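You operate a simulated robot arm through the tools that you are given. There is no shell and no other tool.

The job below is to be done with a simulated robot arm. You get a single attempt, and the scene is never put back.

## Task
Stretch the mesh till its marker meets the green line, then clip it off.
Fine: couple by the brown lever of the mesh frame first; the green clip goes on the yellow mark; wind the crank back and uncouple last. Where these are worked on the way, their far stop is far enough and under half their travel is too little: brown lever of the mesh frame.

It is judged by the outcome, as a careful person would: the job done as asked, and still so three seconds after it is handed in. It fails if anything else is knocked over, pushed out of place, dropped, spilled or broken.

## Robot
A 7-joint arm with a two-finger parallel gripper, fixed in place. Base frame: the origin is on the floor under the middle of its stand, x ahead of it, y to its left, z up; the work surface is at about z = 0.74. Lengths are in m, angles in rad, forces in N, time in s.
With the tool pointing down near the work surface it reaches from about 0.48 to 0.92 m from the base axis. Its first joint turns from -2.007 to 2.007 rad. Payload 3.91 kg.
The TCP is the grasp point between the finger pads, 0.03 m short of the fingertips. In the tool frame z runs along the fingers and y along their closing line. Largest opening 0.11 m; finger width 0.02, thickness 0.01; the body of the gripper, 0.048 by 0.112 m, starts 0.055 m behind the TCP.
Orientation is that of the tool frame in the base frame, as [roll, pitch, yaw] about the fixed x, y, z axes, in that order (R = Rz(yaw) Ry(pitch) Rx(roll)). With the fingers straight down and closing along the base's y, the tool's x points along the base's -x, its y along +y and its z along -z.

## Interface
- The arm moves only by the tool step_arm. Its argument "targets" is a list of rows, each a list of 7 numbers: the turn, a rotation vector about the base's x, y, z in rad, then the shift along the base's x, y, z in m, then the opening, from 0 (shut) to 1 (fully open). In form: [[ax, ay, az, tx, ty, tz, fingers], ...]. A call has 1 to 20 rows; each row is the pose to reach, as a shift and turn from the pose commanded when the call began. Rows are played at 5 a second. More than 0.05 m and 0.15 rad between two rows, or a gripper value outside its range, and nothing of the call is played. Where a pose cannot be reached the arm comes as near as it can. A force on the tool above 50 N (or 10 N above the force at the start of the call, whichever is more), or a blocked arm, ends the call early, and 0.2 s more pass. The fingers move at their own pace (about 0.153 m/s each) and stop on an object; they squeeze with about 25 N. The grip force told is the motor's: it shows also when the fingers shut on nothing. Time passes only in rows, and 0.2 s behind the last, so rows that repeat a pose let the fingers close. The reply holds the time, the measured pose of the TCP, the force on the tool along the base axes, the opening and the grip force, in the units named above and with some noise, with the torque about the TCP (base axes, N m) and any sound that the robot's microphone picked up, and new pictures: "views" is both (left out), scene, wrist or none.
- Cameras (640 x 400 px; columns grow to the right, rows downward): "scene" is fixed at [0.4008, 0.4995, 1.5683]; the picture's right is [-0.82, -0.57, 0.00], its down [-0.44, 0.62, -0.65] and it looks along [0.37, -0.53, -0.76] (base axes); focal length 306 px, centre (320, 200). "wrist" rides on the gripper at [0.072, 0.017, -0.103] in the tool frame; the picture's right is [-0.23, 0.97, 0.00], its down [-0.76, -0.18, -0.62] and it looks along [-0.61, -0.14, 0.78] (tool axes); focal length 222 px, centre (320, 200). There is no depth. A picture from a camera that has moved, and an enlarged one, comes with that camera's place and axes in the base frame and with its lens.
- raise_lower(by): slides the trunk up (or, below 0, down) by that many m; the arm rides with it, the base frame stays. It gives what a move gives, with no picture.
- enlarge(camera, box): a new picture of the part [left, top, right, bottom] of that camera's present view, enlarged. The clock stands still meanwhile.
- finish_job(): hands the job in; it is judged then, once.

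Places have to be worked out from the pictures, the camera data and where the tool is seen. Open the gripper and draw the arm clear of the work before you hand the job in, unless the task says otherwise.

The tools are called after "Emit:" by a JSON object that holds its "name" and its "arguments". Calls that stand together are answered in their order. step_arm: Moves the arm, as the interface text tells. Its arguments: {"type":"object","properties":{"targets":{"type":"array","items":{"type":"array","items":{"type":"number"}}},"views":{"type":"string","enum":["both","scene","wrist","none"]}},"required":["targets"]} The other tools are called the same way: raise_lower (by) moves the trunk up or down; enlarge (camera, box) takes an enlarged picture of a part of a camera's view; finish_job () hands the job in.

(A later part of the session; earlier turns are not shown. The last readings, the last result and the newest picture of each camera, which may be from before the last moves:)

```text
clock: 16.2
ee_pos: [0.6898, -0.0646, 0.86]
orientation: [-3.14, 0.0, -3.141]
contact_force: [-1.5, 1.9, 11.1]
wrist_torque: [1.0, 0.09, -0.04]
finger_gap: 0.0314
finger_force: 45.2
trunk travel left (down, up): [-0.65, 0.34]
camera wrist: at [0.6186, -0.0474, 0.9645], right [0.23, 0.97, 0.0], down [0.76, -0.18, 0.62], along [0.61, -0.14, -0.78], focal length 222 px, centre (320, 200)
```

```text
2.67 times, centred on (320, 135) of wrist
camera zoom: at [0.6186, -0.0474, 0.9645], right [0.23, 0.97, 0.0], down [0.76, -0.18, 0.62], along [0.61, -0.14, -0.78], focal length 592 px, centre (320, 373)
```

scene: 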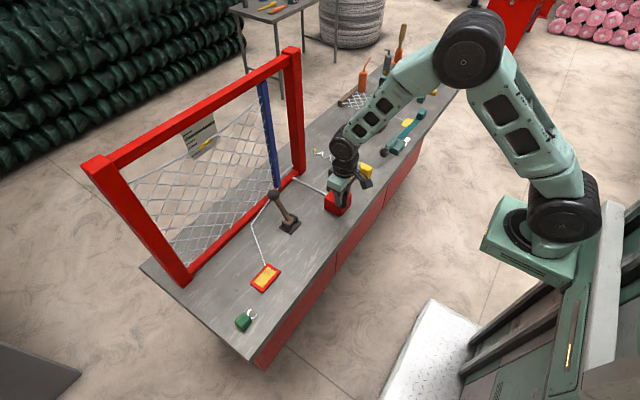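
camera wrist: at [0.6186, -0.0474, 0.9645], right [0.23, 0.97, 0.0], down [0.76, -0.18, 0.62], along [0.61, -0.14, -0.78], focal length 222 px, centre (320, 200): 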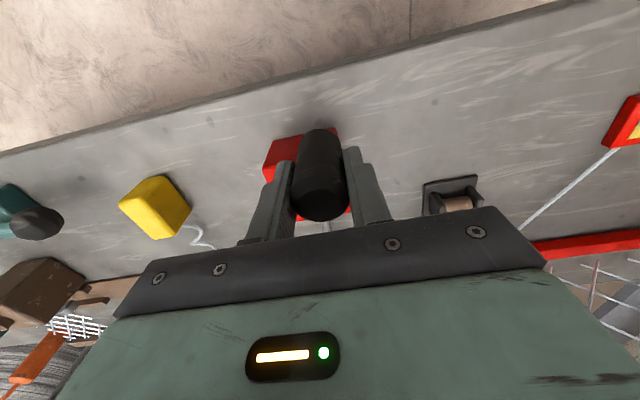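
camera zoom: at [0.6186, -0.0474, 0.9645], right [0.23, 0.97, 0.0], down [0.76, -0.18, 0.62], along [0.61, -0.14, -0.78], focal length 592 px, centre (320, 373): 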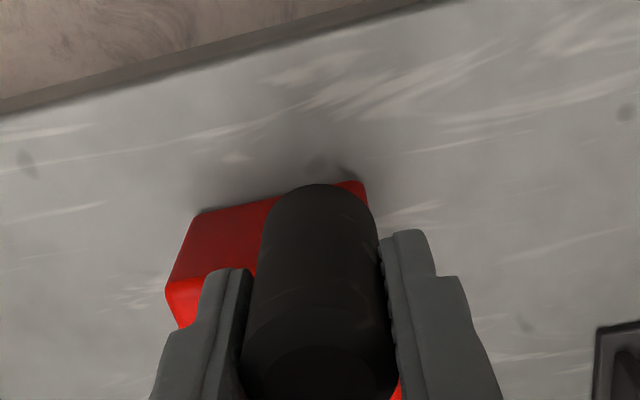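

The marker rose toward the green line (about 7 px of the roughly 160 px needed in the zoom), so counter-clockwise is right and roughly one more turn is needed. I'll keep turning with the tool rotating along, checking forces.

Emit:
{"name": "step_arm", "arguments": {"targets": [[0, 0, 0, -0.0023, -0.0069, 0, 0.15], [0, 0, 0, -0.0035, -0.014, 0, 0.15], [0, 0, 0, -0.0038, -0.0212, 0, 0.15], [0, 0, 0.1396, -0.003, -0.0284, 0, 0.15], [0, 0, 0.2793, -0.0013, -0.0354, 0, 0.15], [0, 0, 0.4189, 0.0014, -0.0421, 0, 0.15]], "views": "both"}}

Emit:
{"name": "enlarge", "arguments": {"camera": "scene", "box": [176, 110, 240, 150]}}

Emit:
{"name": "enlarge", "arguments": {"camera": "wrist", "box": [200, 60, 440, 210]}}

```text
clock: 17.6
ee_pos: [0.6904, -0.1072, 0.8603]
orientation: [-3.14, -0.001, -2.725]
contact_force: [-21.4, -11.1, 30.2]
wrist_torque: [0.55, 0.84, -0.01]
finger_gap: 0.0314
finger_force: 45.0
trunk travel left (down, up): [-0.65, 0.34]
camera wrist: at [0.6189, -0.1212, 0.9645], right [-0.19, 0.98, 0.0], down [0.77, 0.15, 0.62], along [0.61, 0.11, -0.78], focal length 222 px, centre (320, 200)
```

scene: 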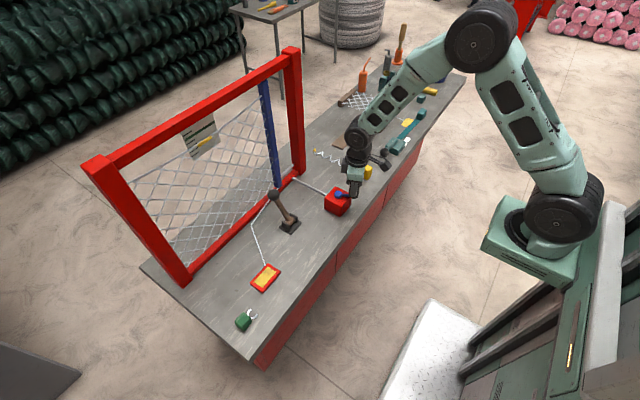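
wrist: 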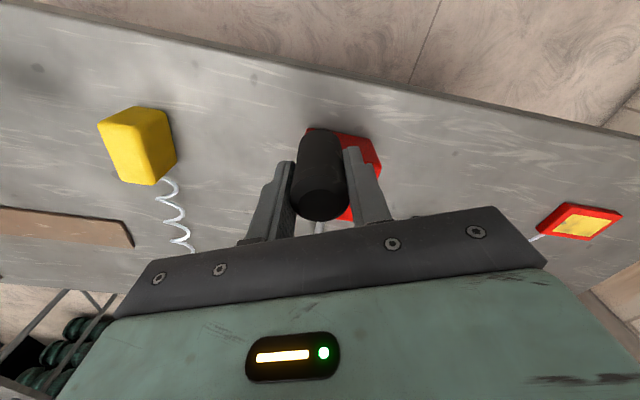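

```text
10.00 times, centred on (208, 130) of scene
camera zoom: at [0.4008, 0.4995, 1.5683], right [-0.82, -0.57, 0.0], down [-0.44, 0.62, -0.65], along [0.37, -0.53, -0.76], focal length 3062 px, centre (1440, 900)
```

zoom: 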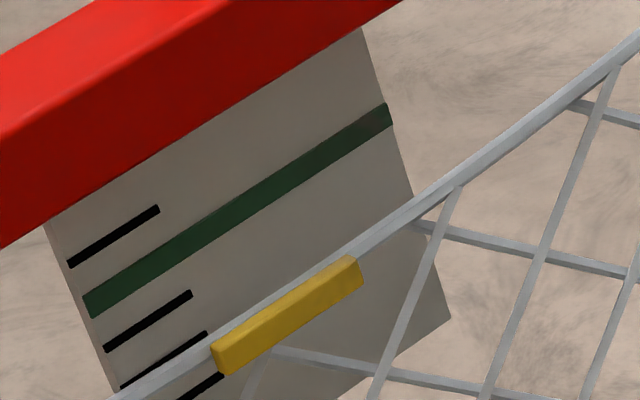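

```text
2.67 times, centred on (320, 135) of wrist
camera zoom: at [0.6189, -0.1212, 0.9645], right [-0.19, 0.98, 0.0], down [0.77, 0.15, 0.62], along [0.61, 0.11, -0.78], focal length 592 px, centre (320, 373)
```

zoom: 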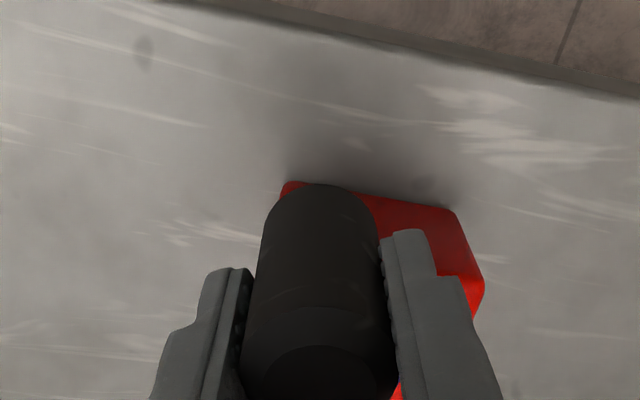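

The turn works but an outward and upward load (about 24 N radial, 30 N vertical) is building, so my circle is slightly off. I'll open the fingers here to relax, see whether the crank holds by itself, and re-measure the knob and hub.

Emit:
{"name": "step_arm", "arguments": {"targets": [[0, 0, 0, 0, 0, 0, 0.5], [0, 0, 0, 0, 0, 0, 0.5], [0, 0, 0, 0, 0, 0.03, 0.5], [0, 0, 0, 0, 0, 0.06, 0.5], [0, 0, 0, 0, 0, 0.08, 0.5], [0, 0, 0, 0, 0, 0.08, 0.5]], "views": "both"}}

Emit:
{"name": "enlarge", "arguments": {"camera": "scene", "box": [176, 110, 240, 150]}}

Emit:
{"name": "enlarge", "arguments": {"camera": "scene", "box": [280, 140, 400, 215]}}

Emit:
{"name": "enlarge", "arguments": {"camera": "wrist", "box": [200, 60, 440, 210]}}

```text
clock: 19.0
ee_pos: [0.691, -0.1058, 0.9385]
orientation: [-3.14, 0.001, -2.723]
contact_force: [0.2, 0.1, 0.1]
wrist_torque: [0.0, -0.04, 0.01]
finger_gap: 0.055
finger_force: 0.0
trunk travel left (down, up): [-0.65, 0.34]
camera wrist: at [0.6198, -0.1199, 1.044], right [-0.19, 0.98, 0.0], down [0.77, 0.15, 0.62], along [0.61, 0.12, -0.78], focal length 222 px, centre (320, 200)
```

scene: 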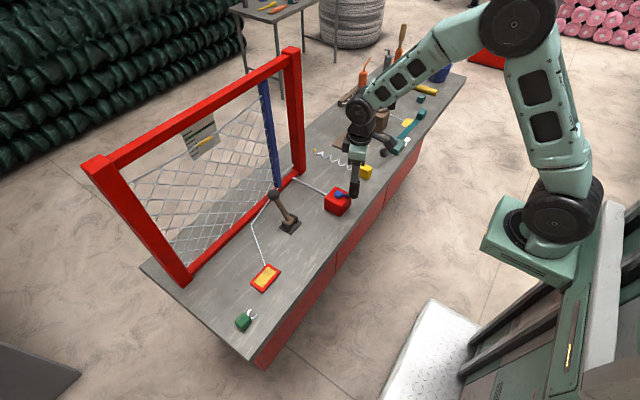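
wrist: 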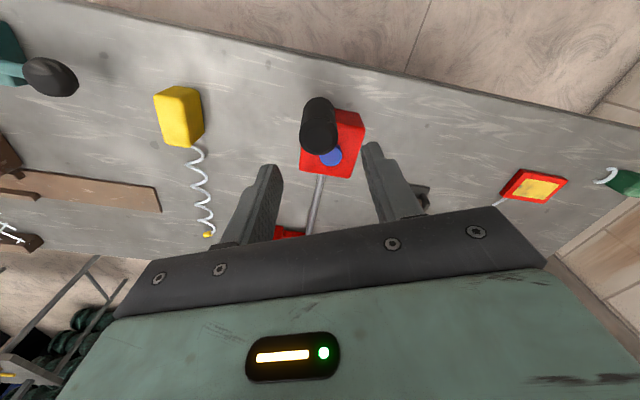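

```text
10.00 times, centred on (208, 130) of scene
camera zoom: at [0.4008, 0.4995, 1.5683], right [-0.82, -0.57, 0.0], down [-0.44, 0.62, -0.65], along [0.37, -0.53, -0.76], focal length 3062 px, centre (1440, 900)
```

zoom: 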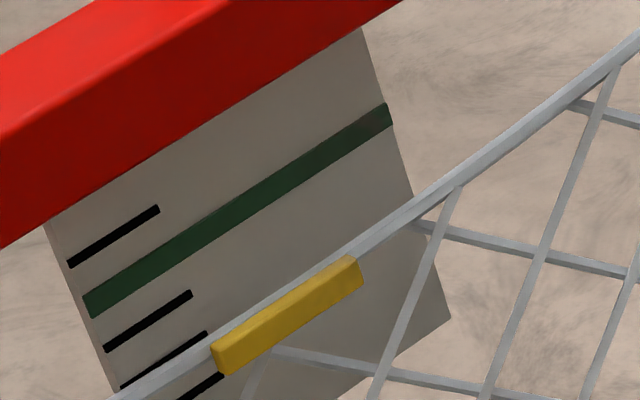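

```text
5.33 times, centred on (340, 178) of scene
camera zoom: at [0.4008, 0.4995, 1.5683], right [-0.82, -0.57, 0.0], down [-0.44, 0.62, -0.65], along [0.37, -0.53, -0.76], focal length 1633 px, centre (213, 320)
```

zoom: 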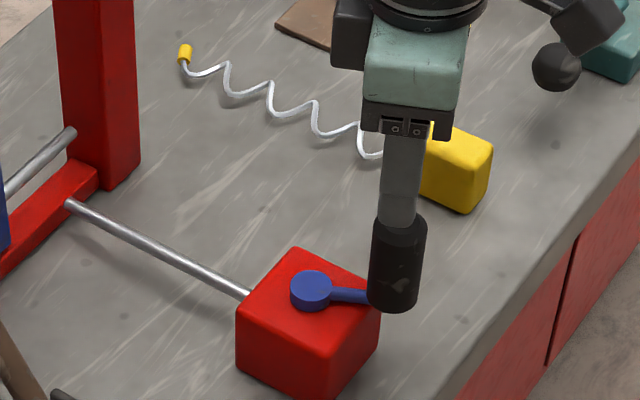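

```text
2.67 times, centred on (320, 135) of wrist
camera zoom: at [0.6198, -0.1199, 1.044], right [-0.19, 0.98, 0.0], down [0.77, 0.15, 0.62], along [0.61, 0.12, -0.78], focal length 592 px, centre (320, 373)
```

zoom: 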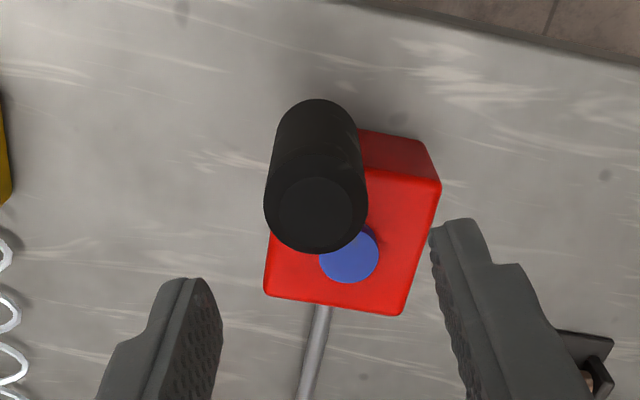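

The crank holds by itself and the marker stayed. Re-measured: knob at (0.689, -0.1075), hub at (0.739, -0.085), radius about 54 mm. I'll regrip the knob here.

Emit:
{"name": "step_arm", "arguments": {"targets": [[0, 0, 0, -0.0012, -0.0015, -0.03, 0.5], [0, 0, 0, -0.0012, -0.0015, -0.06, 0.5], [0, 0, 0, -0.0012, -0.0015, -0.078, 0.5], [0, 0, 0, -0.0012, -0.0015, -0.078, 0.2], [0, 0, 0, -0.0012, -0.0015, -0.078, 0.15], [0, 0, 0, -0.0012, -0.0015, -0.078, 0.15]], "views": "none"}}

```text
clock: 20.4
ee_pos: [0.6916, -0.1067, 0.8593]
orientation: [-3.141, 0.0, -2.725]
contact_force: [0.8, 1.1, -5.0]
wrist_torque: [0.89, 0.21, 0.02]
finger_gap: 0.0313
finger_force: 45.2
trunk travel left (down, up): [-0.65, 0.34]
```

The regrip is relaxed (forces under 6 N). I'll continue counter-clockwise on the 54 mm circle with the tool turning along.

Emit:
{"name": "step_arm", "arguments": {"targets": [[0, 0, 0.1396, 0.0036, -0.0066, 0, 0.15], [0, 0, 0.2793, 0.0081, -0.0127, 0, 0.15], [0, 0, 0.4189, 0.0133, -0.0181, 0, 0.15], [0, 0, 0.5585, 0.0193, -0.0227, 0, 0.15]], "views": "none"}}

Emit:
{"name": "enlarge", "arguments": {"camera": "scene", "box": [176, 110, 240, 150]}}

```text
clock: 21.4
ee_pos: [0.7107, -0.128, 0.8585]
orientation: [3.14, 0.0, -2.162]
contact_force: [4.3, 12.4, -40.4]
wrist_torque: [-0.29, -0.96, 0.0]
finger_gap: 0.0314
finger_force: 44.9
trunk travel left (down, up): [-0.65, 0.34]
```

```text
10.00 times, centred on (208, 130) of scene
camera zoom: at [0.4008, 0.4995, 1.5683], right [-0.82, -0.57, 0.0], down [-0.44, 0.62, -0.65], along [0.37, -0.53, -0.76], focal length 3062 px, centre (1440, 900)
```

zoom: 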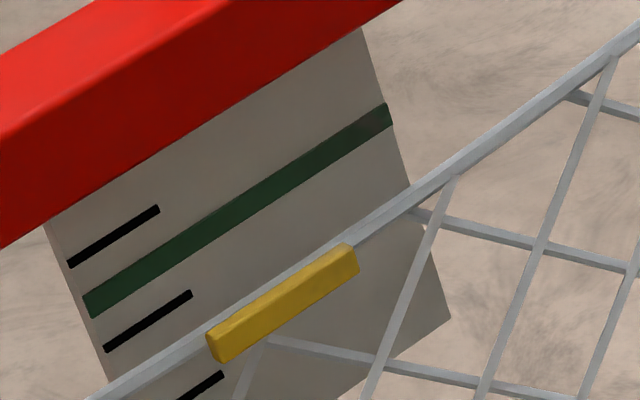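

Horizontal forces are small now, but 40 N of vertical load is building because the rigid grip leaves about a millimetre of z mismatch. I'll nudge the tool down slightly as I continue the turn, checking in short calls.

Emit:
{"name": "step_arm", "arguments": {"targets": [[0, 0, 0, 0, 0, -0.0008, 0.15], [0, 0, 0.1396, 0.0066, -0.0037, -0.001, 0.15], [0, 0, 0.2793, 0.0136, -0.0065, -0.001, 0.15]], "views": "none"}}

```text
clock: 22.2
ee_pos: [0.7265, -0.1325, 0.8593]
orientation: [3.139, 0.002, -1.881]
contact_force: [2.3, 24.5, -37.5]
wrist_torque: [-0.02, -0.78, 0.0]
finger_gap: 0.0314
finger_force: 44.7
trunk travel left (down, up): [-0.65, 0.34]
```

Circle-fitting the measured points gives a hub at (0.736, -0.0843), radius 50 mm, and a present angle of about 259°. I'll correct onto that circle, ease z down slightly and go on to about 283°.

Emit:
{"name": "step_arm", "arguments": {"targets": [[0, 0, 0, 0.0019, 0.0025, -0.0012, 0.15], [0, 0, 0.1414, 0.0089, 0.0017, -0.0015, 0.15], [0, 0, 0.281, 0.0159, 0.0018, -0.0015, 0.15], [0, 0, 0.4206, 0.0228, 0.0029, -0.0015, 0.15]], "views": "none"}}

Emit:
{"name": "enlarge", "arguments": {"camera": "scene", "box": [176, 110, 240, 150]}}

```text
clock: 23.2
ee_pos: [0.7472, -0.1323, 0.8589]
orientation: [-3.14, -0.001, -1.462]
contact_force: [-6.2, 19.7, -13.8]
wrist_torque: [-0.06, 0.92, 0.01]
finger_gap: 0.0314
finger_force: 45.2
trunk travel left (down, up): [-0.65, 0.34]
```

```text
10.00 times, centred on (208, 130) of scene
camera zoom: at [0.4008, 0.4995, 1.5683], right [-0.82, -0.57, 0.0], down [-0.44, 0.62, -0.65], along [0.37, -0.53, -0.76], focal length 3062 px, centre (1440, 900)
```

zoom: 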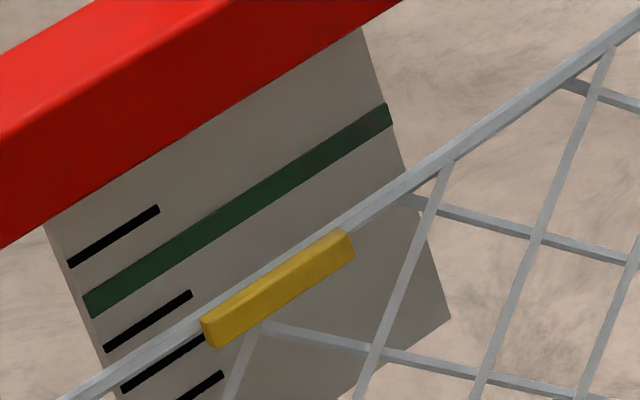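

The marker's gap has closed from about 152 px to 103 px. There is a mild inward pull, so I'll shift the circle centre by 1.3 mm in y and go on to about 315°.

Emit:
{"name": "step_arm", "arguments": {"targets": [[0, 0, 0, 0.0, 0.0013, -0.0003, 0.15], [0, 0, 0.1396, 0.0066, 0.0033, -0.0003, 0.15], [0, 0, 0.2793, 0.0129, 0.0063, -0.0003, 0.15], [0, 0, 0.4189, 0.0188, 0.0101, -0.0003, 0.15], [0, 0, 0.5585, 0.0241, 0.0146, -0.0003, 0.15]], "views": "none"}}

Emit:
{"name": "enlarge", "arguments": {"camera": "scene", "box": [176, 110, 240, 150]}}

Emit:
{"name": "enlarge", "arguments": {"camera": "scene", "box": [260, 110, 420, 210]}}

```text
clock: 24.4
ee_pos: [0.7705, -0.1197, 0.8581]
orientation: [-3.141, -0.001, -0.905]
contact_force: [-17.0, 13.4, 9.3]
wrist_torque: [-0.31, 1.21, -0.01]
finger_gap: 0.0311
finger_force: 45.0
trunk travel left (down, up): [-0.65, 0.34]
```

```text
10.00 times, centred on (208, 130) of scene
camera zoom: at [0.4008, 0.4995, 1.5683], right [-0.82, -0.57, 0.0], down [-0.44, 0.62, -0.65], along [0.37, -0.53, -0.76], focal length 3062 px, centre (1440, 900)
```

zoom: 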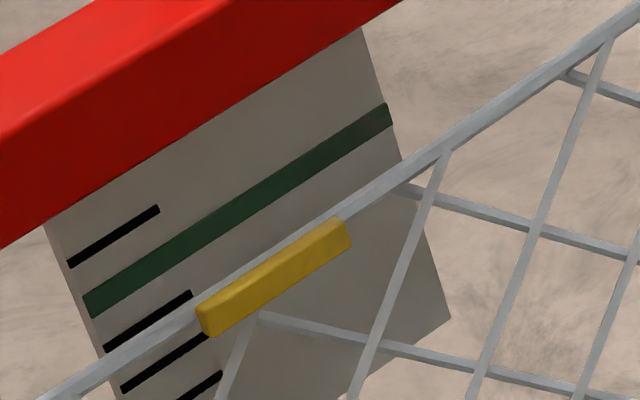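

```text
4.00 times, centred on (340, 160) of scene
camera zoom: at [0.4008, 0.4995, 1.5683], right [-0.82, -0.57, 0.0], down [-0.44, 0.62, -0.65], along [0.37, -0.53, -0.76], focal length 1225 px, centre (240, 360)
```

zoom: 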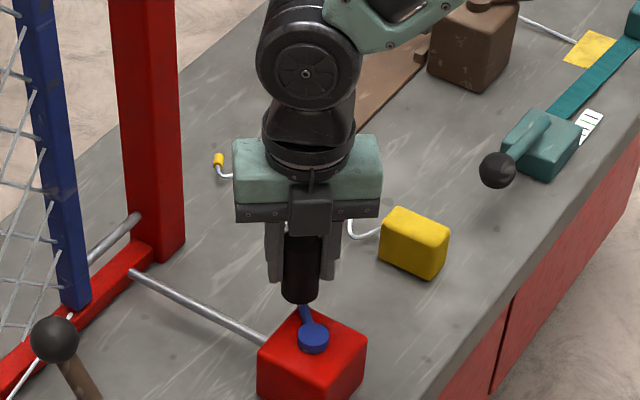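

Everything follows well; the tool has turned 2.2 rad with no limit yet. I'll shrink the radius by 1.5 mm to remove the inward pull and go on to about 347°.

Emit:
{"name": "step_arm", "arguments": {"targets": [[0, 0, 0, -0.0011, 0.0011, 0, 0.15], [0, 0, 0.1396, 0.0033, 0.0062, 0, 0.15], [0, 0, 0.2793, 0.007, 0.0119, 0, 0.15], [0, 0, 0.4189, 0.0099, 0.018, 0, 0.15], [0, 0, 0.5585, 0.0119, 0.0245, 0, 0.15]], "views": "none"}}

Emit:
{"name": "enlarge", "arguments": {"camera": "scene", "box": [176, 110, 240, 150]}}

Emit:
{"name": "enlarge", "arguments": {"camera": "scene", "box": [260, 110, 420, 210]}}

```text
clock: 25.6
ee_pos: [0.7829, -0.0936, 0.8583]
orientation: [3.141, 0.0, -0.347]
contact_force: [-7.7, -1.2, 5.4]
wrist_torque: [-0.94, 0.11, -0.01]
finger_gap: 0.0311
finger_force: 45.2
trunk travel left (down, up): [-0.65, 0.34]
```

```text
10.00 times, centred on (208, 130) of scene
camera zoom: at [0.4008, 0.4995, 1.5683], right [-0.82, -0.57, 0.0], down [-0.44, 0.62, -0.65], along [0.37, -0.53, -0.76], focal length 3062 px, centre (1440, 900)
```

zoom: 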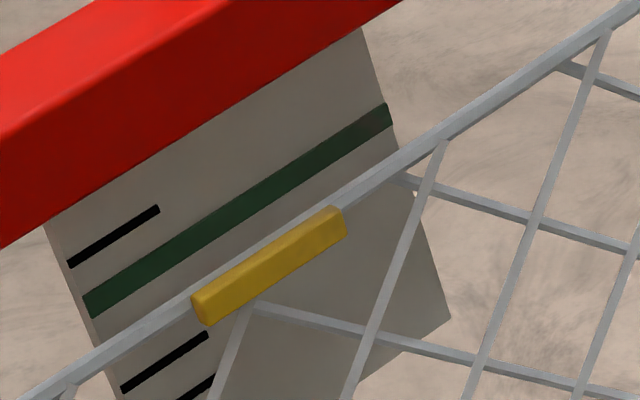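

```text
4.00 times, centred on (340, 160) of scene
camera zoom: at [0.4008, 0.4995, 1.5683], right [-0.82, -0.57, 0.0], down [-0.44, 0.62, -0.65], along [0.37, -0.53, -0.76], focal length 1225 px, centre (240, 360)
```

zoom: 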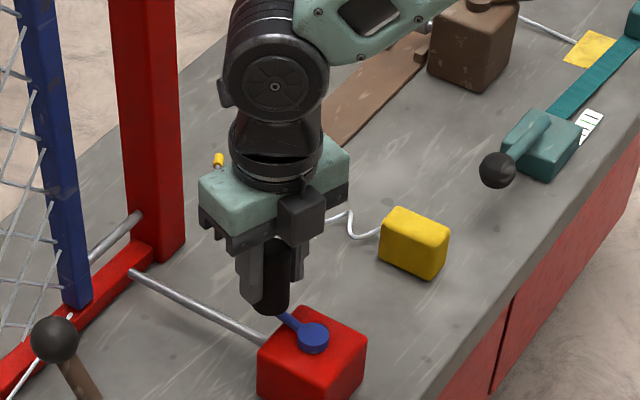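

Forces are small and the marker gap is about 72 px. To spare the wrist joint I'll hold the tool's orientation for the next stretch (347° to 387°), where the pads still push squarely.

Emit:
{"name": "step_arm", "arguments": {"targets": [[0, 0, 0, 0.001, 0.0067, 0, 0.15], [0, 0, 0, 0.0011, 0.0134, 0, 0.15], [0, 0, 0, 0.0003, 0.0202, 0, 0.15], [0, 0, 0, -0.0014, 0.0267, 0, 0.15], [0, 0, 0, -0.0041, 0.0329, 0, 0.15]], "views": "none"}}

Emit:
{"name": "enlarge", "arguments": {"camera": "scene", "box": [176, 110, 240, 150]}}

```text
clock: 26.8
ee_pos: [0.7797, -0.0626, 0.859]
orientation: [3.141, -0.001, -0.35]
contact_force: [-14.1, -9.0, 16.0]
wrist_torque: [-0.79, 0.72, -0.02]
finger_gap: 0.0311
finger_force: 45.4
trunk travel left (down, up): [-0.65, 0.34]
```

```text
10.00 times, centred on (208, 130) of scene
camera zoom: at [0.4008, 0.4995, 1.5683], right [-0.82, -0.57, 0.0], down [-0.44, 0.62, -0.65], along [0.37, -0.53, -0.76], focal length 3062 px, centre (1440, 900)
```

zoom: 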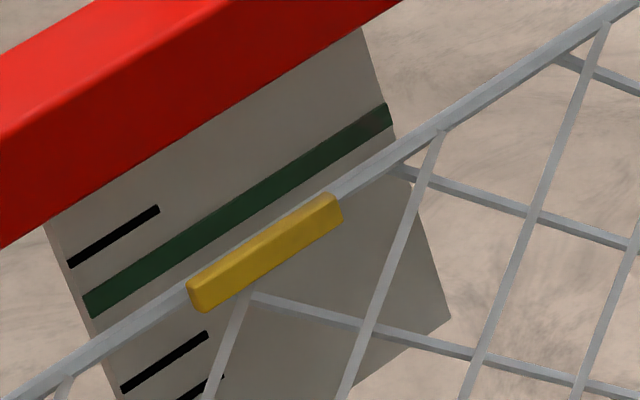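

The apparent gap is now about 58 px (about 17 mm if the card lay in the mesh plane), but parallax matters if the card sits behind the mesh. The crank holds itself, so I'll release and move up to inspect the marker from its own height with the wrist camera.

Emit:
{"name": "step_arm", "arguments": {"targets": [[0, 0, 0, 0, 0, 0, 0.5], [0, 0, 0, 0, 0, 0, 0.5], [0, 0, 0, 0, 0, 0.03, 0.5], [0, 0, 0, 0, 0, 0.065, 0.5], [0, 0, 0, 0, 0, 0.1, 0.5], [0, 0, -0.14, -0.01, 0.01, 0.12, 0.5], [0, 0, -0.28, -0.02, 0.02, 0.14, 0.5], [0, 0, -0.42, -0.03, 0.035, 0.16, 0.5], [0, 0, -0.56, -0.04, 0.05, 0.18, 0.5], [0, 0, -0.7, -0.05, 0.065, 0.2, 0.5], [0, 0, -0.84, -0.06, 0.08, 0.22, 0.5], [0, 0, -0.98, -0.07, 0.095, 0.24, 0.5], [0, 0, -1.12, -0.08, 0.11, 0.25, 0.4], [0, 0, -1.26, -0.09, 0.125, 0.25, 0.3], [0, 0, -1.4, -0.1, 0.14, 0.25, 0.2], [0, 0, -1.54, -0.11, 0.155, 0.25, 0.1], [0, 0, -1.68, -0.12, 0.17, 0.25, 0], [0, 0, -1.82, -0.13, 0.185, 0.25, 0], [0, 0, -1.96, -0.14, 0.2, 0.25, 0], [0, 0, -2.1, -0.15, 0.21, 0.25, 0]], "views": "scene"}}

Emit:
{"name": "enlarge", "arguments": {"camera": "scene", "box": [176, 110, 240, 150]}}

Emit:
{"name": "enlarge", "arguments": {"camera": "scene", "box": [240, 140, 400, 240]}}

```text
clock: 31.0
ee_pos: [0.6286, 0.1479, 1.1068]
orientation: [-3.14, 0.001, -2.453]
contact_force: [0.3, -0.3, -0.4]
wrist_torque: [0.01, -0.01, 0.0]
finger_gap: 0.0
finger_force: 25.0
trunk travel left (down, up): [-0.65, 0.34]
```

scene: 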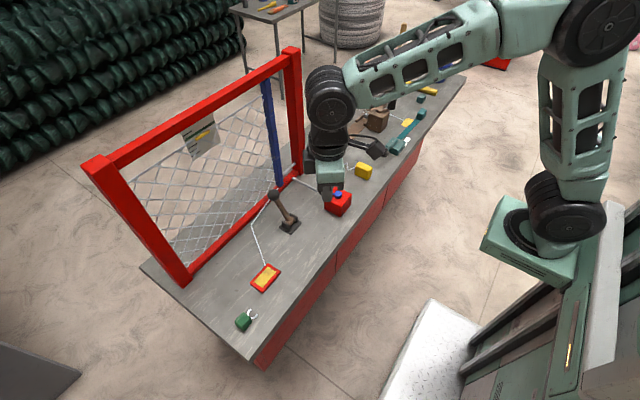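

```text
10.00 times, centred on (208, 130) of scene
camera zoom: at [0.4008, 0.4995, 1.5683], right [-0.82, -0.57, 0.0], down [-0.44, 0.62, -0.65], along [0.37, -0.53, -0.76], focal length 3062 px, centre (1440, 900)
```

zoom: 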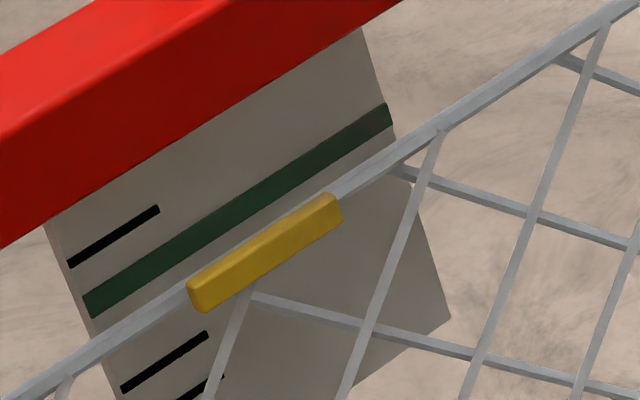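

```text
4.00 times, centred on (320, 190) of scene
camera zoom: at [0.4008, 0.4995, 1.5683], right [-0.82, -0.57, 0.0], down [-0.44, 0.62, -0.65], along [0.37, -0.53, -0.76], focal length 1225 px, centre (320, 240)
```

zoom: 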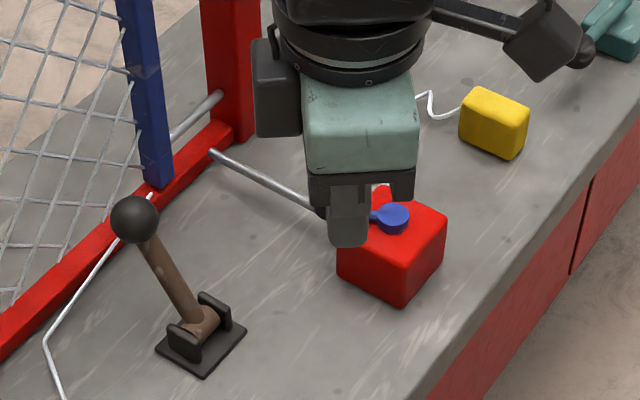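

The marker stayed put with the crank released. I'll now turn the tool back to yaw π and then tilt it up so the camera looks nearly level at the marker.

Emit:
{"name": "step_arm", "arguments": {"targets": [[0, 0, -0.138, 0, 0.01, 0.015, 0], [0, 0, -0.276, 0, 0.02, 0.03, 0], [0, 0, -0.414, 0, 0.03, 0.045, 0], [0, 0, -0.552, 0, 0.04, 0.06, 0], [0, 0, -0.689, 0, 0.052, 0.065, 0], [0, 0, -0.689, 0, 0.052, 0.065, 0]], "views": "none"}}

Emit:
{"name": "step_arm", "arguments": {"targets": [[0, -0.136, 0, 0.01, 0, 0, 0], [0, -0.272, 0, 0.02, 0, 0, 0], [0, -0.408, 0, 0.03, 0, 0, 0], [0, -0.544, 0, 0.045, 0, 0, 0], [0, -0.68, 0, 0.06, 0, 0, 0], [0, -0.816, 0, 0.08, 0, 0, 0], [0, -0.952, 0, 0.1, 0, 0, 0], [0, -1.088, 0, 0.12, 0, 0, 0], [0, -1.222, 0, 0.141, 0, 0, 0], [0, -1.222, 0, 0.141, 0, 0, 0]], "views": "both"}}

```text
clock: 32.4
ee_pos: [0.6297, 0.202, 1.1726]
orientation: [-3.139, 0.0, -3.14]
contact_force: [0.3, 0.1, 0.1]
wrist_torque: [0.01, -0.01, -0.04]
finger_gap: 0.0
finger_force: 24.6
trunk travel left (down, up): [-0.65, 0.34]
```

```text
clock: 34.6
ee_pos: [0.771, 0.1994, 1.1726]
orientation: [-3.129, 1.223, -3.13]
contact_force: [-0.4, -1.2, 0.1]
wrist_torque: [0.01, 0.02, 0.03]
finger_gap: 0.0
finger_force: 24.8
trunk travel left (down, up): [-0.65, 0.34]
camera wrist: at [0.6503, 0.2166, 1.1401], right [0.08, 0.97, 0.21], down [-0.33, -0.17, 0.93], along [0.94, -0.14, 0.31], focal length 222 px, centre (320, 200)
```

scene: 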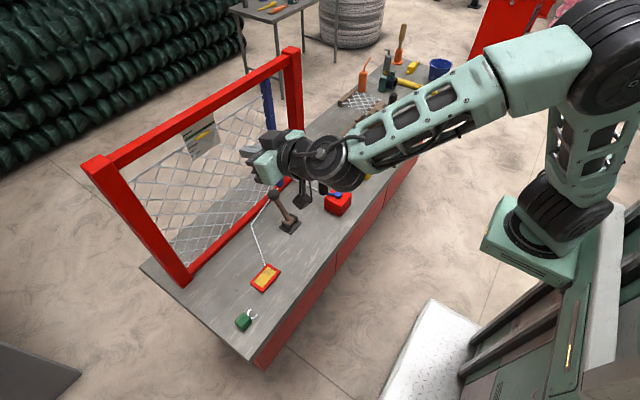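
wrist: 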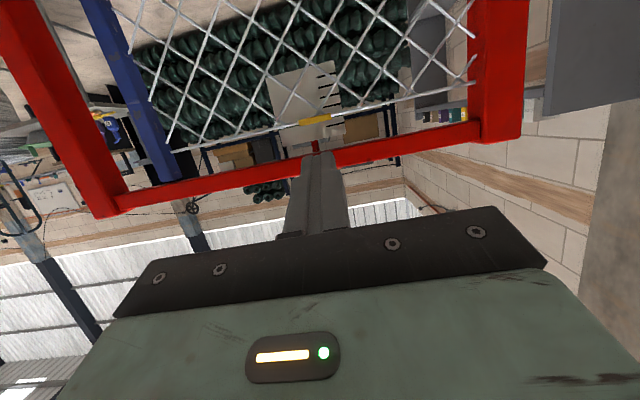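

Good, the level view (upside down) shows the card and marker. I'll enlarge that region.

Emit:
{"name": "enlarge", "arguments": {"camera": "wrist", "box": [256, 60, 384, 140]}}

Emit:
{"name": "enlarge", "arguments": {"camera": "wrist", "box": [288, 90, 352, 130]}}

Emit:
{"name": "enlarge", "arguments": {"camera": "wrist", "box": [80, 0, 540, 220]}}

```text
5.00 times, centred on (320, 100) of wrist
camera zoom: at [0.6503, 0.2166, 1.1401], right [0.08, 0.97, 0.21], down [-0.33, -0.17, 0.93], along [0.94, -0.14, 0.31], focal length 1111 px, centre (320, 700)
```

zoom: 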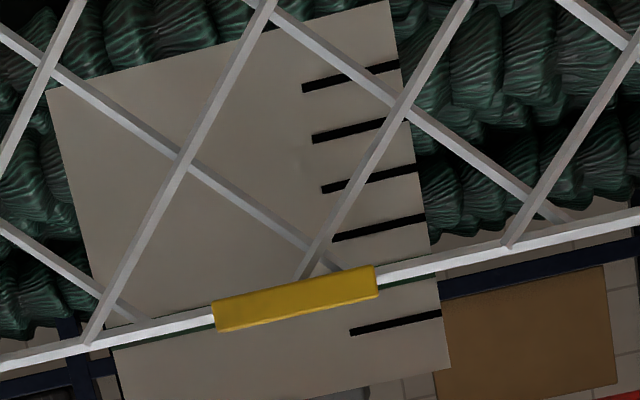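

```text
10.00 times, centred on (320, 110) of wrist
camera zoom: at [0.6503, 0.2166, 1.1401], right [0.08, 0.97, 0.21], down [-0.33, -0.17, 0.93], along [0.94, -0.14, 0.31], focal length 2221 px, centre (320, 1100)
```

zoom: 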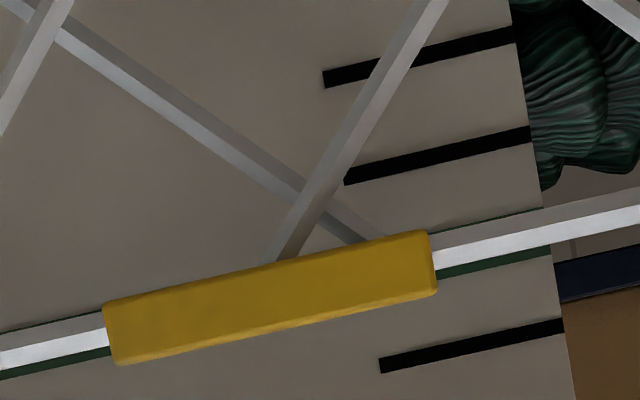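

```text
1.39 times, centred on (310, 110) of wrist
camera zoom: at [0.6503, 0.2166, 1.1401], right [0.08, 0.97, 0.21], down [-0.33, -0.17, 0.93], along [0.94, -0.14, 0.31], focal length 309 px, centre (334, 325)
```

zoom: 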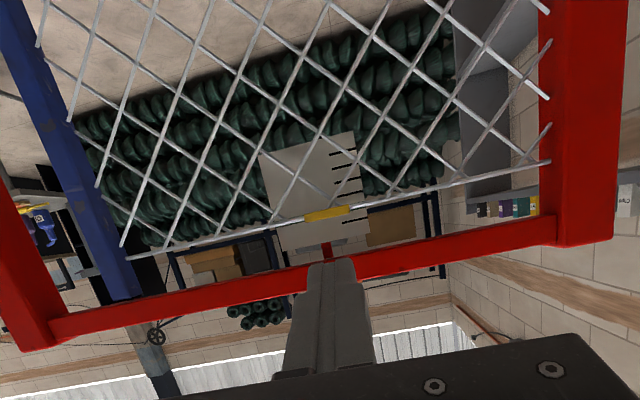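

In this level view the rope and marker already lie on the green line, with green peeking out on both sides of the rope. The scene view's gap was mostly parallax. The camera is about 11 mm above the line, so I'll lower it to exactly that height for a parallax-free check.

Emit:
{"name": "step_arm", "arguments": {"targets": [[0, 0, 0, 0, 0, -0.006, 0], [0, 0, 0, 0, 0, -0.0115, 0], [0, 0, 0, 0, 0, -0.0115, 0]], "views": "none"}}

Emit:
{"name": "enlarge", "arguments": {"camera": "wrist", "box": [280, 85, 360, 135]}}

Emit:
{"name": "enlarge", "arguments": {"camera": "wrist", "box": [320, 95, 352, 115]}}

Emit:
{"name": "enlarge", "arguments": {"camera": "wrist", "box": [280, 105, 312, 125]}}

```text
clock: 35.4
ee_pos: [0.7719, 0.1993, 1.16]
orientation: [-3.126, 1.223, -3.127]
contact_force: [0.0, -0.6, -0.8]
wrist_torque: [0.0, 0.04, 0.0]
finger_gap: 0.0002
finger_force: 25.0
trunk travel left (down, up): [-0.65, 0.34]
```

```text
8.00 times, centred on (320, 110) of wrist
camera zoom: at [0.6514, 0.2156, 1.1292], right [0.08, 0.97, 0.21], down [-0.33, -0.17, 0.93], along [0.94, -0.14, 0.3], focal length 1777 px, centre (320, 920)
```

zoom: 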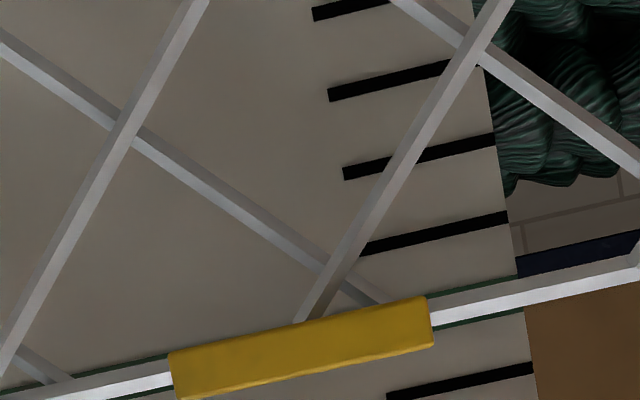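

```text
16.00 times, centred on (336, 105) of wrist
camera zoom: at [0.6514, 0.2156, 1.1292], right [0.08, 0.97, 0.21], down [-0.33, -0.17, 0.93], along [0.94, -0.14, 0.3], focal length 3554 px, centre (64, 1720)
```

zoom: 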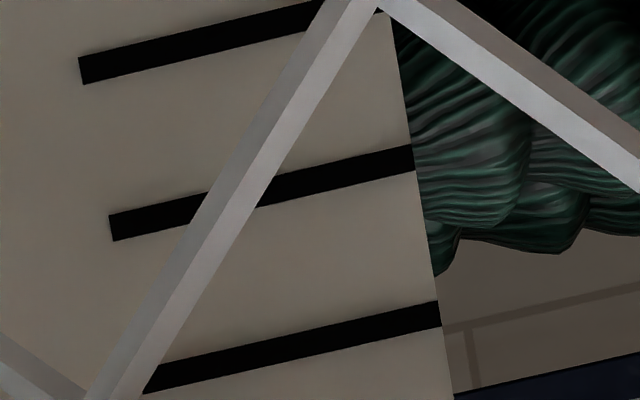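

```text
16.00 times, centred on (296, 115) of wrist
camera zoom: at [0.6514, 0.2156, 1.1292], right [0.08, 0.97, 0.21], down [-0.33, -0.17, 0.93], along [0.94, -0.14, 0.3], focal length 3554 px, centre (704, 1560)
```

zoom: 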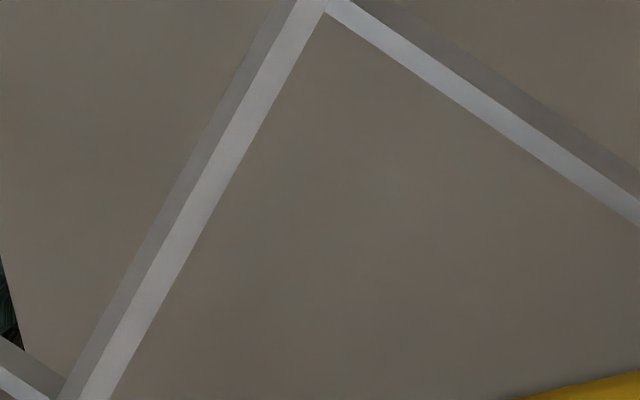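

The camera is now at z = 1.129. I'll zoom right onto the marker and the ends of the green line.

Emit:
{"name": "enlarge", "arguments": {"camera": "wrist", "box": [288, 112, 352, 152]}}

Emit:
{"name": "enlarge", "arguments": {"camera": "wrist", "box": [326, 113, 358, 133]}}

Emit:
{"name": "enlarge", "arguments": {"camera": "wrist", "box": [276, 120, 308, 140]}}

```text
10.00 times, centred on (320, 132) of wrist
camera zoom: at [0.6514, 0.2156, 1.1292], right [0.08, 0.97, 0.21], down [-0.33, -0.17, 0.93], along [0.94, -0.14, 0.3], focal length 2221 px, centre (320, 880)
```

zoom: 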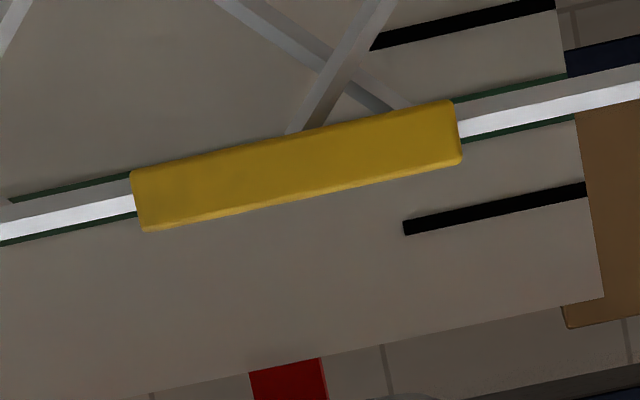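

```text
16.00 times, centred on (342, 123) of wrist
camera zoom: at [0.6514, 0.2156, 1.1292], right [0.08, 0.97, 0.21], down [-0.33, -0.17, 0.93], along [0.94, -0.14, 0.3], focal length 3554 px, centre (-32, 1432)
```

zoom: 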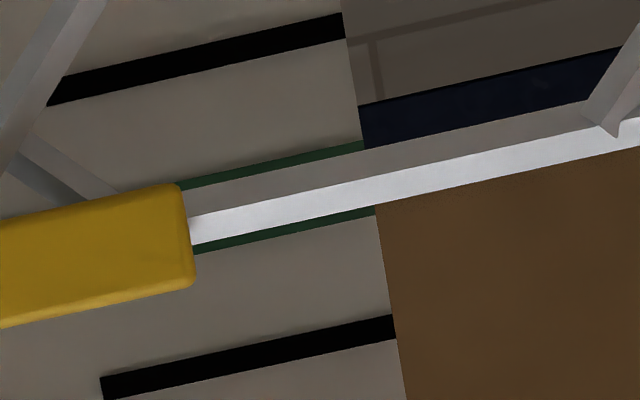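

```text
16.00 times, centred on (292, 130) of wrist
camera zoom: at [0.6514, 0.2156, 1.1292], right [0.08, 0.97, 0.21], down [-0.33, -0.17, 0.93], along [0.94, -0.14, 0.3], focal length 3554 px, centre (768, 1320)
```

zoom: 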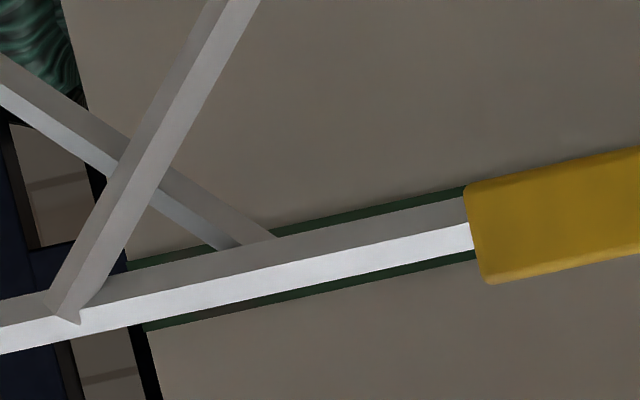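

Parallax-free, the rope runs centred on the green line and the marker's centre is within about 1 mm of it, so the stretch is right and I stop cranking here. Next I bring the tool back vertical and go look at the green clip.

Emit:
{"name": "step_arm", "arguments": {"targets": [[0, 0.136, 0, -0.03, 0, 0, 0], [0, 0.272, 0, -0.06, 0, 0, 0], [0, 0.408, 0, -0.09, 0, 0, 0], [0, 0.544, 0, -0.11, 0, 0, 0], [0, 0.68, 0, -0.13, 0, 0, 0], [0, 0.816, 0, -0.14, 0, 0, 0], [0, 0.952, 0, -0.14, 0, 0, 0], [0, 1.088, 0, -0.14, 0, 0, 0], [0, 1.222, 0, -0.14, 0, 0, 0], [0, 1.222, 0, -0.14, 0, 0, 0]], "views": "none"}}

```text
clock: 37.6
ee_pos: [0.6321, 0.2017, 1.1618]
orientation: [-3.14, -0.002, -3.137]
contact_force: [-0.3, 1.0, -0.3]
wrist_torque: [0.03, -0.02, 0.0]
finger_gap: 0.0
finger_force: 24.1
trunk travel left (down, up): [-0.65, 0.34]
```

The tool is vertical again at (0.632, 0.202, 1.162). I'll move to a spot above the clip and look down at it.

Emit:
{"name": "step_arm", "arguments": {"targets": [[0, 0, 0, 0.01, 0.03, -0.03, 0.2], [0, 0, 0, 0.02, 0.06, -0.06, 0.4], [0, 0, 0, 0.03, 0.09, -0.09, 0.6], [0, 0, 0, 0.04, 0.12, -0.12, 0.6], [0, 0, 0, 0.05, 0.15, -0.15, 0.6], [0, 0, 0, 0.055, 0.17, -0.17, 0.6], [0, 0, 0, 0.055, 0.17, -0.17, 0.6]], "views": "both"}}

Emit:
{"name": "enlarge", "arguments": {"camera": "wrist", "box": [240, 50, 480, 200]}}

Emit:
{"name": "enlarge", "arguments": {"camera": "wrist", "box": [80, 50, 320, 200]}}

Emit:
{"name": "enlarge", "arguments": {"camera": "scene", "box": [220, 250, 300, 340]}}

```text
clock: 39.2
ee_pos: [0.6855, 0.3697, 0.9901]
orientation: [-3.138, 0.002, -3.137]
contact_force: [-0.2, 0.6, -0.1]
wrist_torque: [0.0, -0.02, 0.01]
finger_gap: 0.0662
finger_force: 0.1
trunk travel left (down, up): [-0.65, 0.34]
camera wrist: at [0.6143, 0.3854, 1.0948], right [0.22, 0.97, 0.0], down [0.76, -0.17, 0.62], along [0.61, -0.14, -0.78], focal length 222 px, centre (320, 200)
```

scene: 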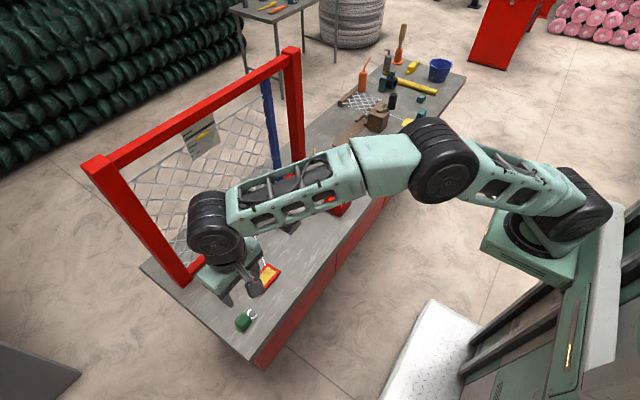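
wrist: 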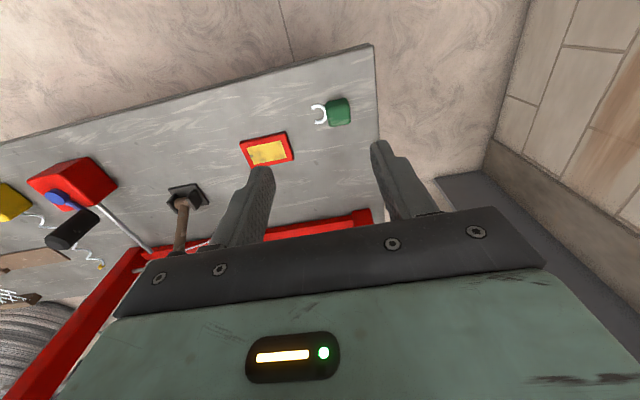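

```text
2.67 times, centred on (360, 125) of wrist
camera zoom: at [0.6143, 0.3854, 1.0948], right [0.22, 0.97, 0.0], down [0.76, -0.17, 0.62], along [0.61, -0.14, -0.78], focal length 592 px, centre (213, 400)
```

zoom: 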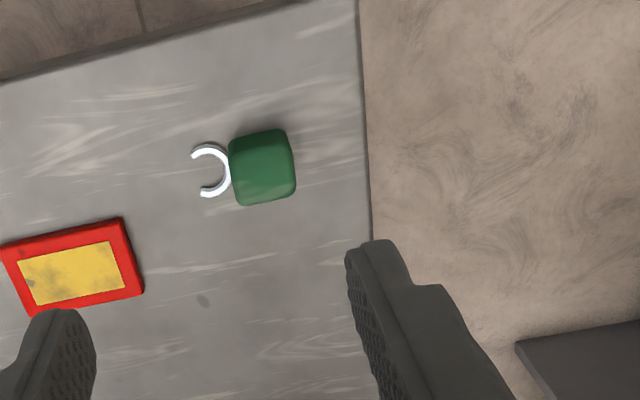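

```text
2.67 times, centred on (200, 125) of wrist
camera zoom: at [0.6143, 0.3854, 1.0948], right [0.22, 0.97, 0.0], down [0.76, -0.17, 0.62], along [0.61, -0.14, -0.78], focal length 592 px, centre (640, 400)
```

zoom: 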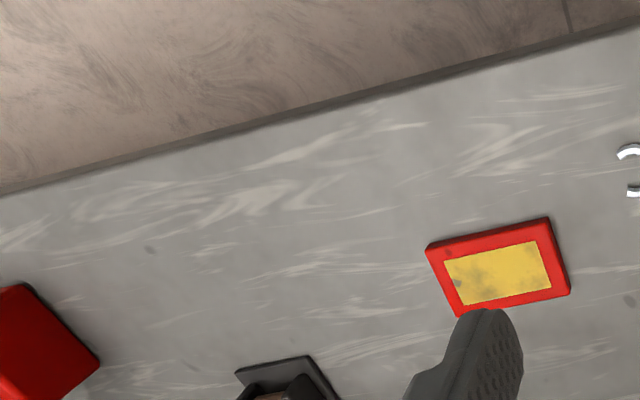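

```text
4.44 times, centred on (260, 295) of scene
camera zoom: at [0.4008, 0.4995, 1.5683], right [-0.82, -0.57, 0.0], down [-0.44, 0.62, -0.65], along [0.37, -0.53, -0.76], focal length 1361 px, centre (587, -222)
```

zoom: 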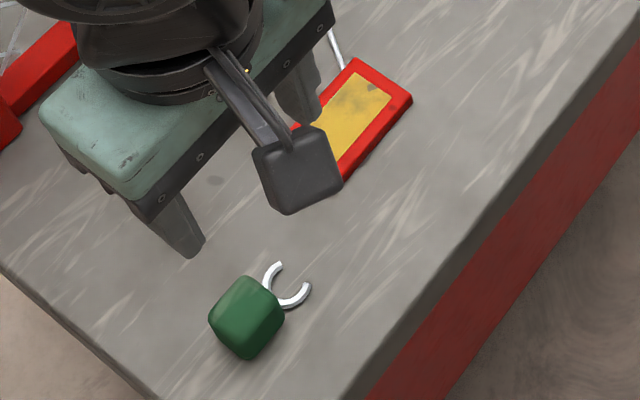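

The clip's green block is at about (0.7195, 0.3875), roughly 33 mm wide, with its C-ring on the -y side. I'll grip the block across x, so I turn the tool by +90° and move above it.

Emit:
{"name": "step_arm", "arguments": {"targets": [[0, 0, 0.1428, 0.004, 0.002, 0, 0.6], [0, 0, 0.2856, 0.008, 0.004, 0, 0.6], [0, 0, 0.4284, 0.012, 0.006, 0, 0.6], [0, 0, 0.5712, 0.016, 0.008, -0.01, 0.6], [0, 0, 0.714, 0.02, 0.01, -0.02, 0.6], [0, 0, 0.8568, 0.024, 0.012, -0.03, 0.6], [0, 0, 0.9996, 0.027, 0.014, -0.04, 0.6], [0, 0, 1.1424, 0.03, 0.016, -0.05, 0.6], [0, 0, 1.2852, 0.032, 0.017, -0.06, 0.6], [0, 0, 1.428, 0.034, 0.018, -0.075, 0.6], [0, 0, 1.5708, 0.034, 0.018, -0.09, 0.6], [0, 0, 1.5708, 0.034, 0.018, -0.09, 0.6]], "views": "both"}}

Emit:
{"name": "enlarge", "arguments": {"camera": "wrist", "box": [200, 50, 440, 200]}}

Emit:
{"name": "enlarge", "arguments": {"camera": "scene", "box": [176, 110, 240, 150]}}

```text
clock: 41.8
ee_pos: [0.7179, 0.3862, 0.9017]
orientation: [-3.14, 0.002, -1.567]
contact_force: [0.6, 0.7, -0.4]
wrist_torque: [0.01, -0.01, 0.0]
finger_gap: 0.0662
finger_force: 0.0
trunk travel left (down, up): [-0.65, 0.34]
camera wrist: at [0.7025, 0.3141, 1.0064], right [-0.98, 0.22, 0.0], down [0.17, 0.76, 0.62], along [0.14, 0.61, -0.78], focal length 222 px, centre (320, 200)
```

scene: 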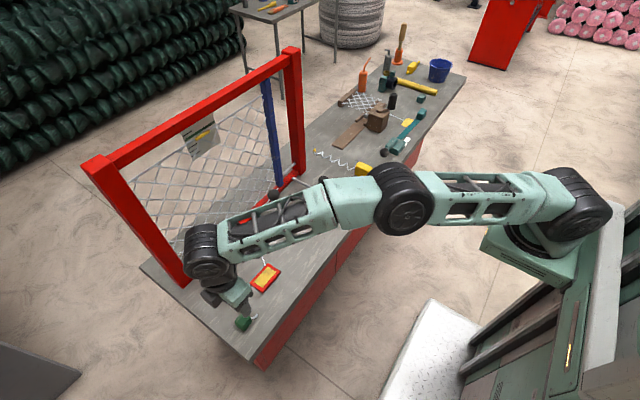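
wrist: 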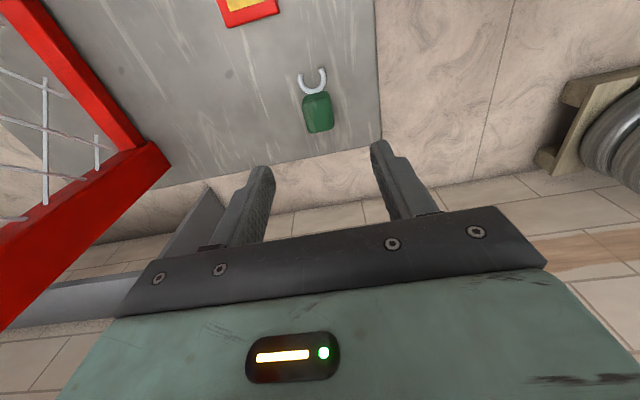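

```text
2.67 times, centred on (320, 125) of wrist
camera zoom: at [0.7025, 0.3141, 1.0064], right [-0.98, 0.22, 0.0], down [0.17, 0.76, 0.62], along [0.14, 0.61, -0.78], focal length 592 px, centre (320, 400)
```

zoom: 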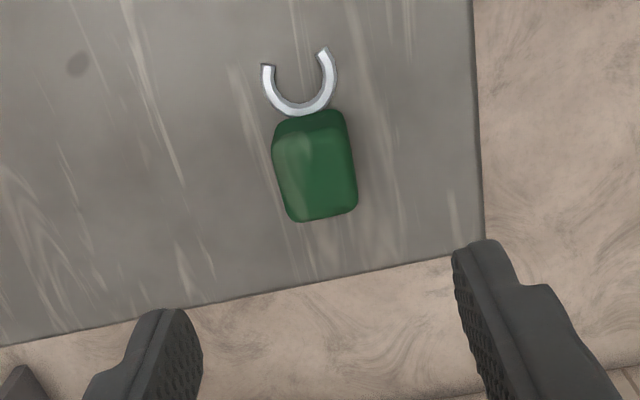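

```text
10.00 times, centred on (208, 130) of scene
camera zoom: at [0.4008, 0.4995, 1.5683], right [-0.82, -0.57, 0.0], down [-0.44, 0.62, -0.65], along [0.37, -0.53, -0.76], focal length 3062 px, centre (1440, 900)
```

zoom: 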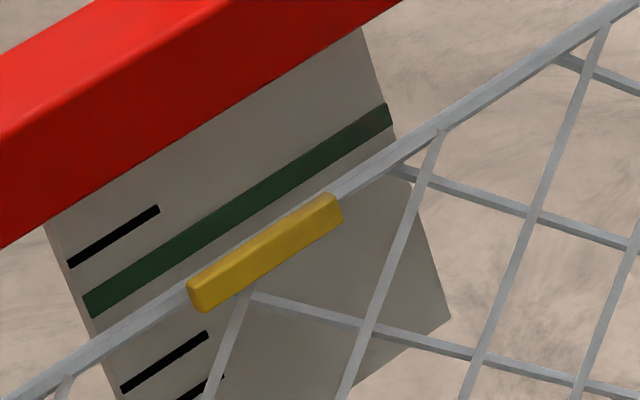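

The clip block is at (0.7205, 0.389), about 28 mm wide in x and 30 mm tall. The marker is unchanged. I'll descend around the block and close on it.

Emit:
{"name": "step_arm", "arguments": {"targets": [[0, 0, 0, 0.0026, 0.0028, -0.03, 0.6], [0, 0, 0, 0.0026, 0.0028, -0.06, 0.6], [0, 0, 0, 0.0026, 0.0028, -0.09, 0.6], [0, 0, 0, 0.0026, 0.0028, -0.11, 0.6], [0, 0, 0, 0.0026, 0.0028, -0.125, 0.6], [0, 0, 0, 0.0026, 0.0028, -0.125, 0.6]], "views": "wrist"}}

Emit:
{"name": "enlarge", "arguments": {"camera": "wrist", "box": [220, 80, 420, 205]}}

```text
clock: 43.2
ee_pos: [0.7204, 0.3915, 0.7759]
orientation: [-3.141, 0.001, -1.565]
contact_force: [0.0, 0.0, 0.8]
wrist_torque: [0.02, 0.01, 0.0]
finger_gap: 0.0661
finger_force: 0.0
trunk travel left (down, up): [-0.65, 0.34]
camera wrist: at [0.7051, 0.3184, 0.88], right [-0.97, 0.22, 0.0], down [0.17, 0.76, 0.62], along [0.14, 0.61, -0.78], focal length 222 px, centre (320, 200)
```

wrist: 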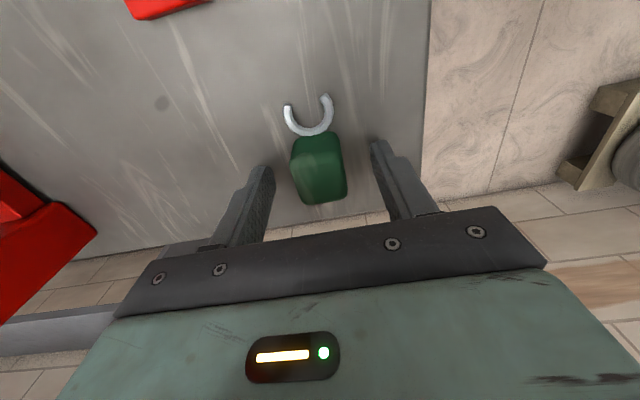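

```text
3.20 times, centred on (320, 142) of wrist
camera zoom: at [0.7051, 0.3184, 0.88], right [-0.97, 0.22, 0.0], down [0.17, 0.76, 0.62], along [0.14, 0.61, -0.78], focal length 711 px, centre (320, 384)
```

zoom: 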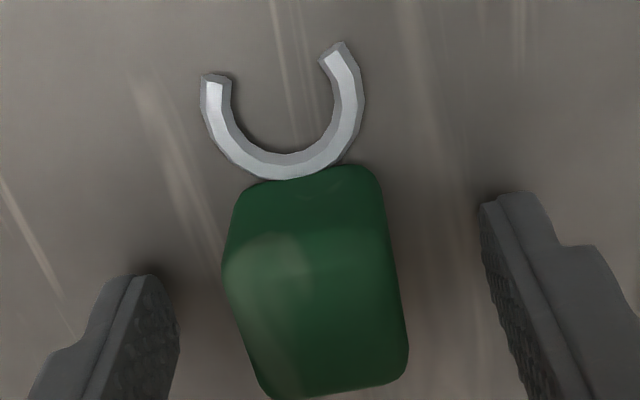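

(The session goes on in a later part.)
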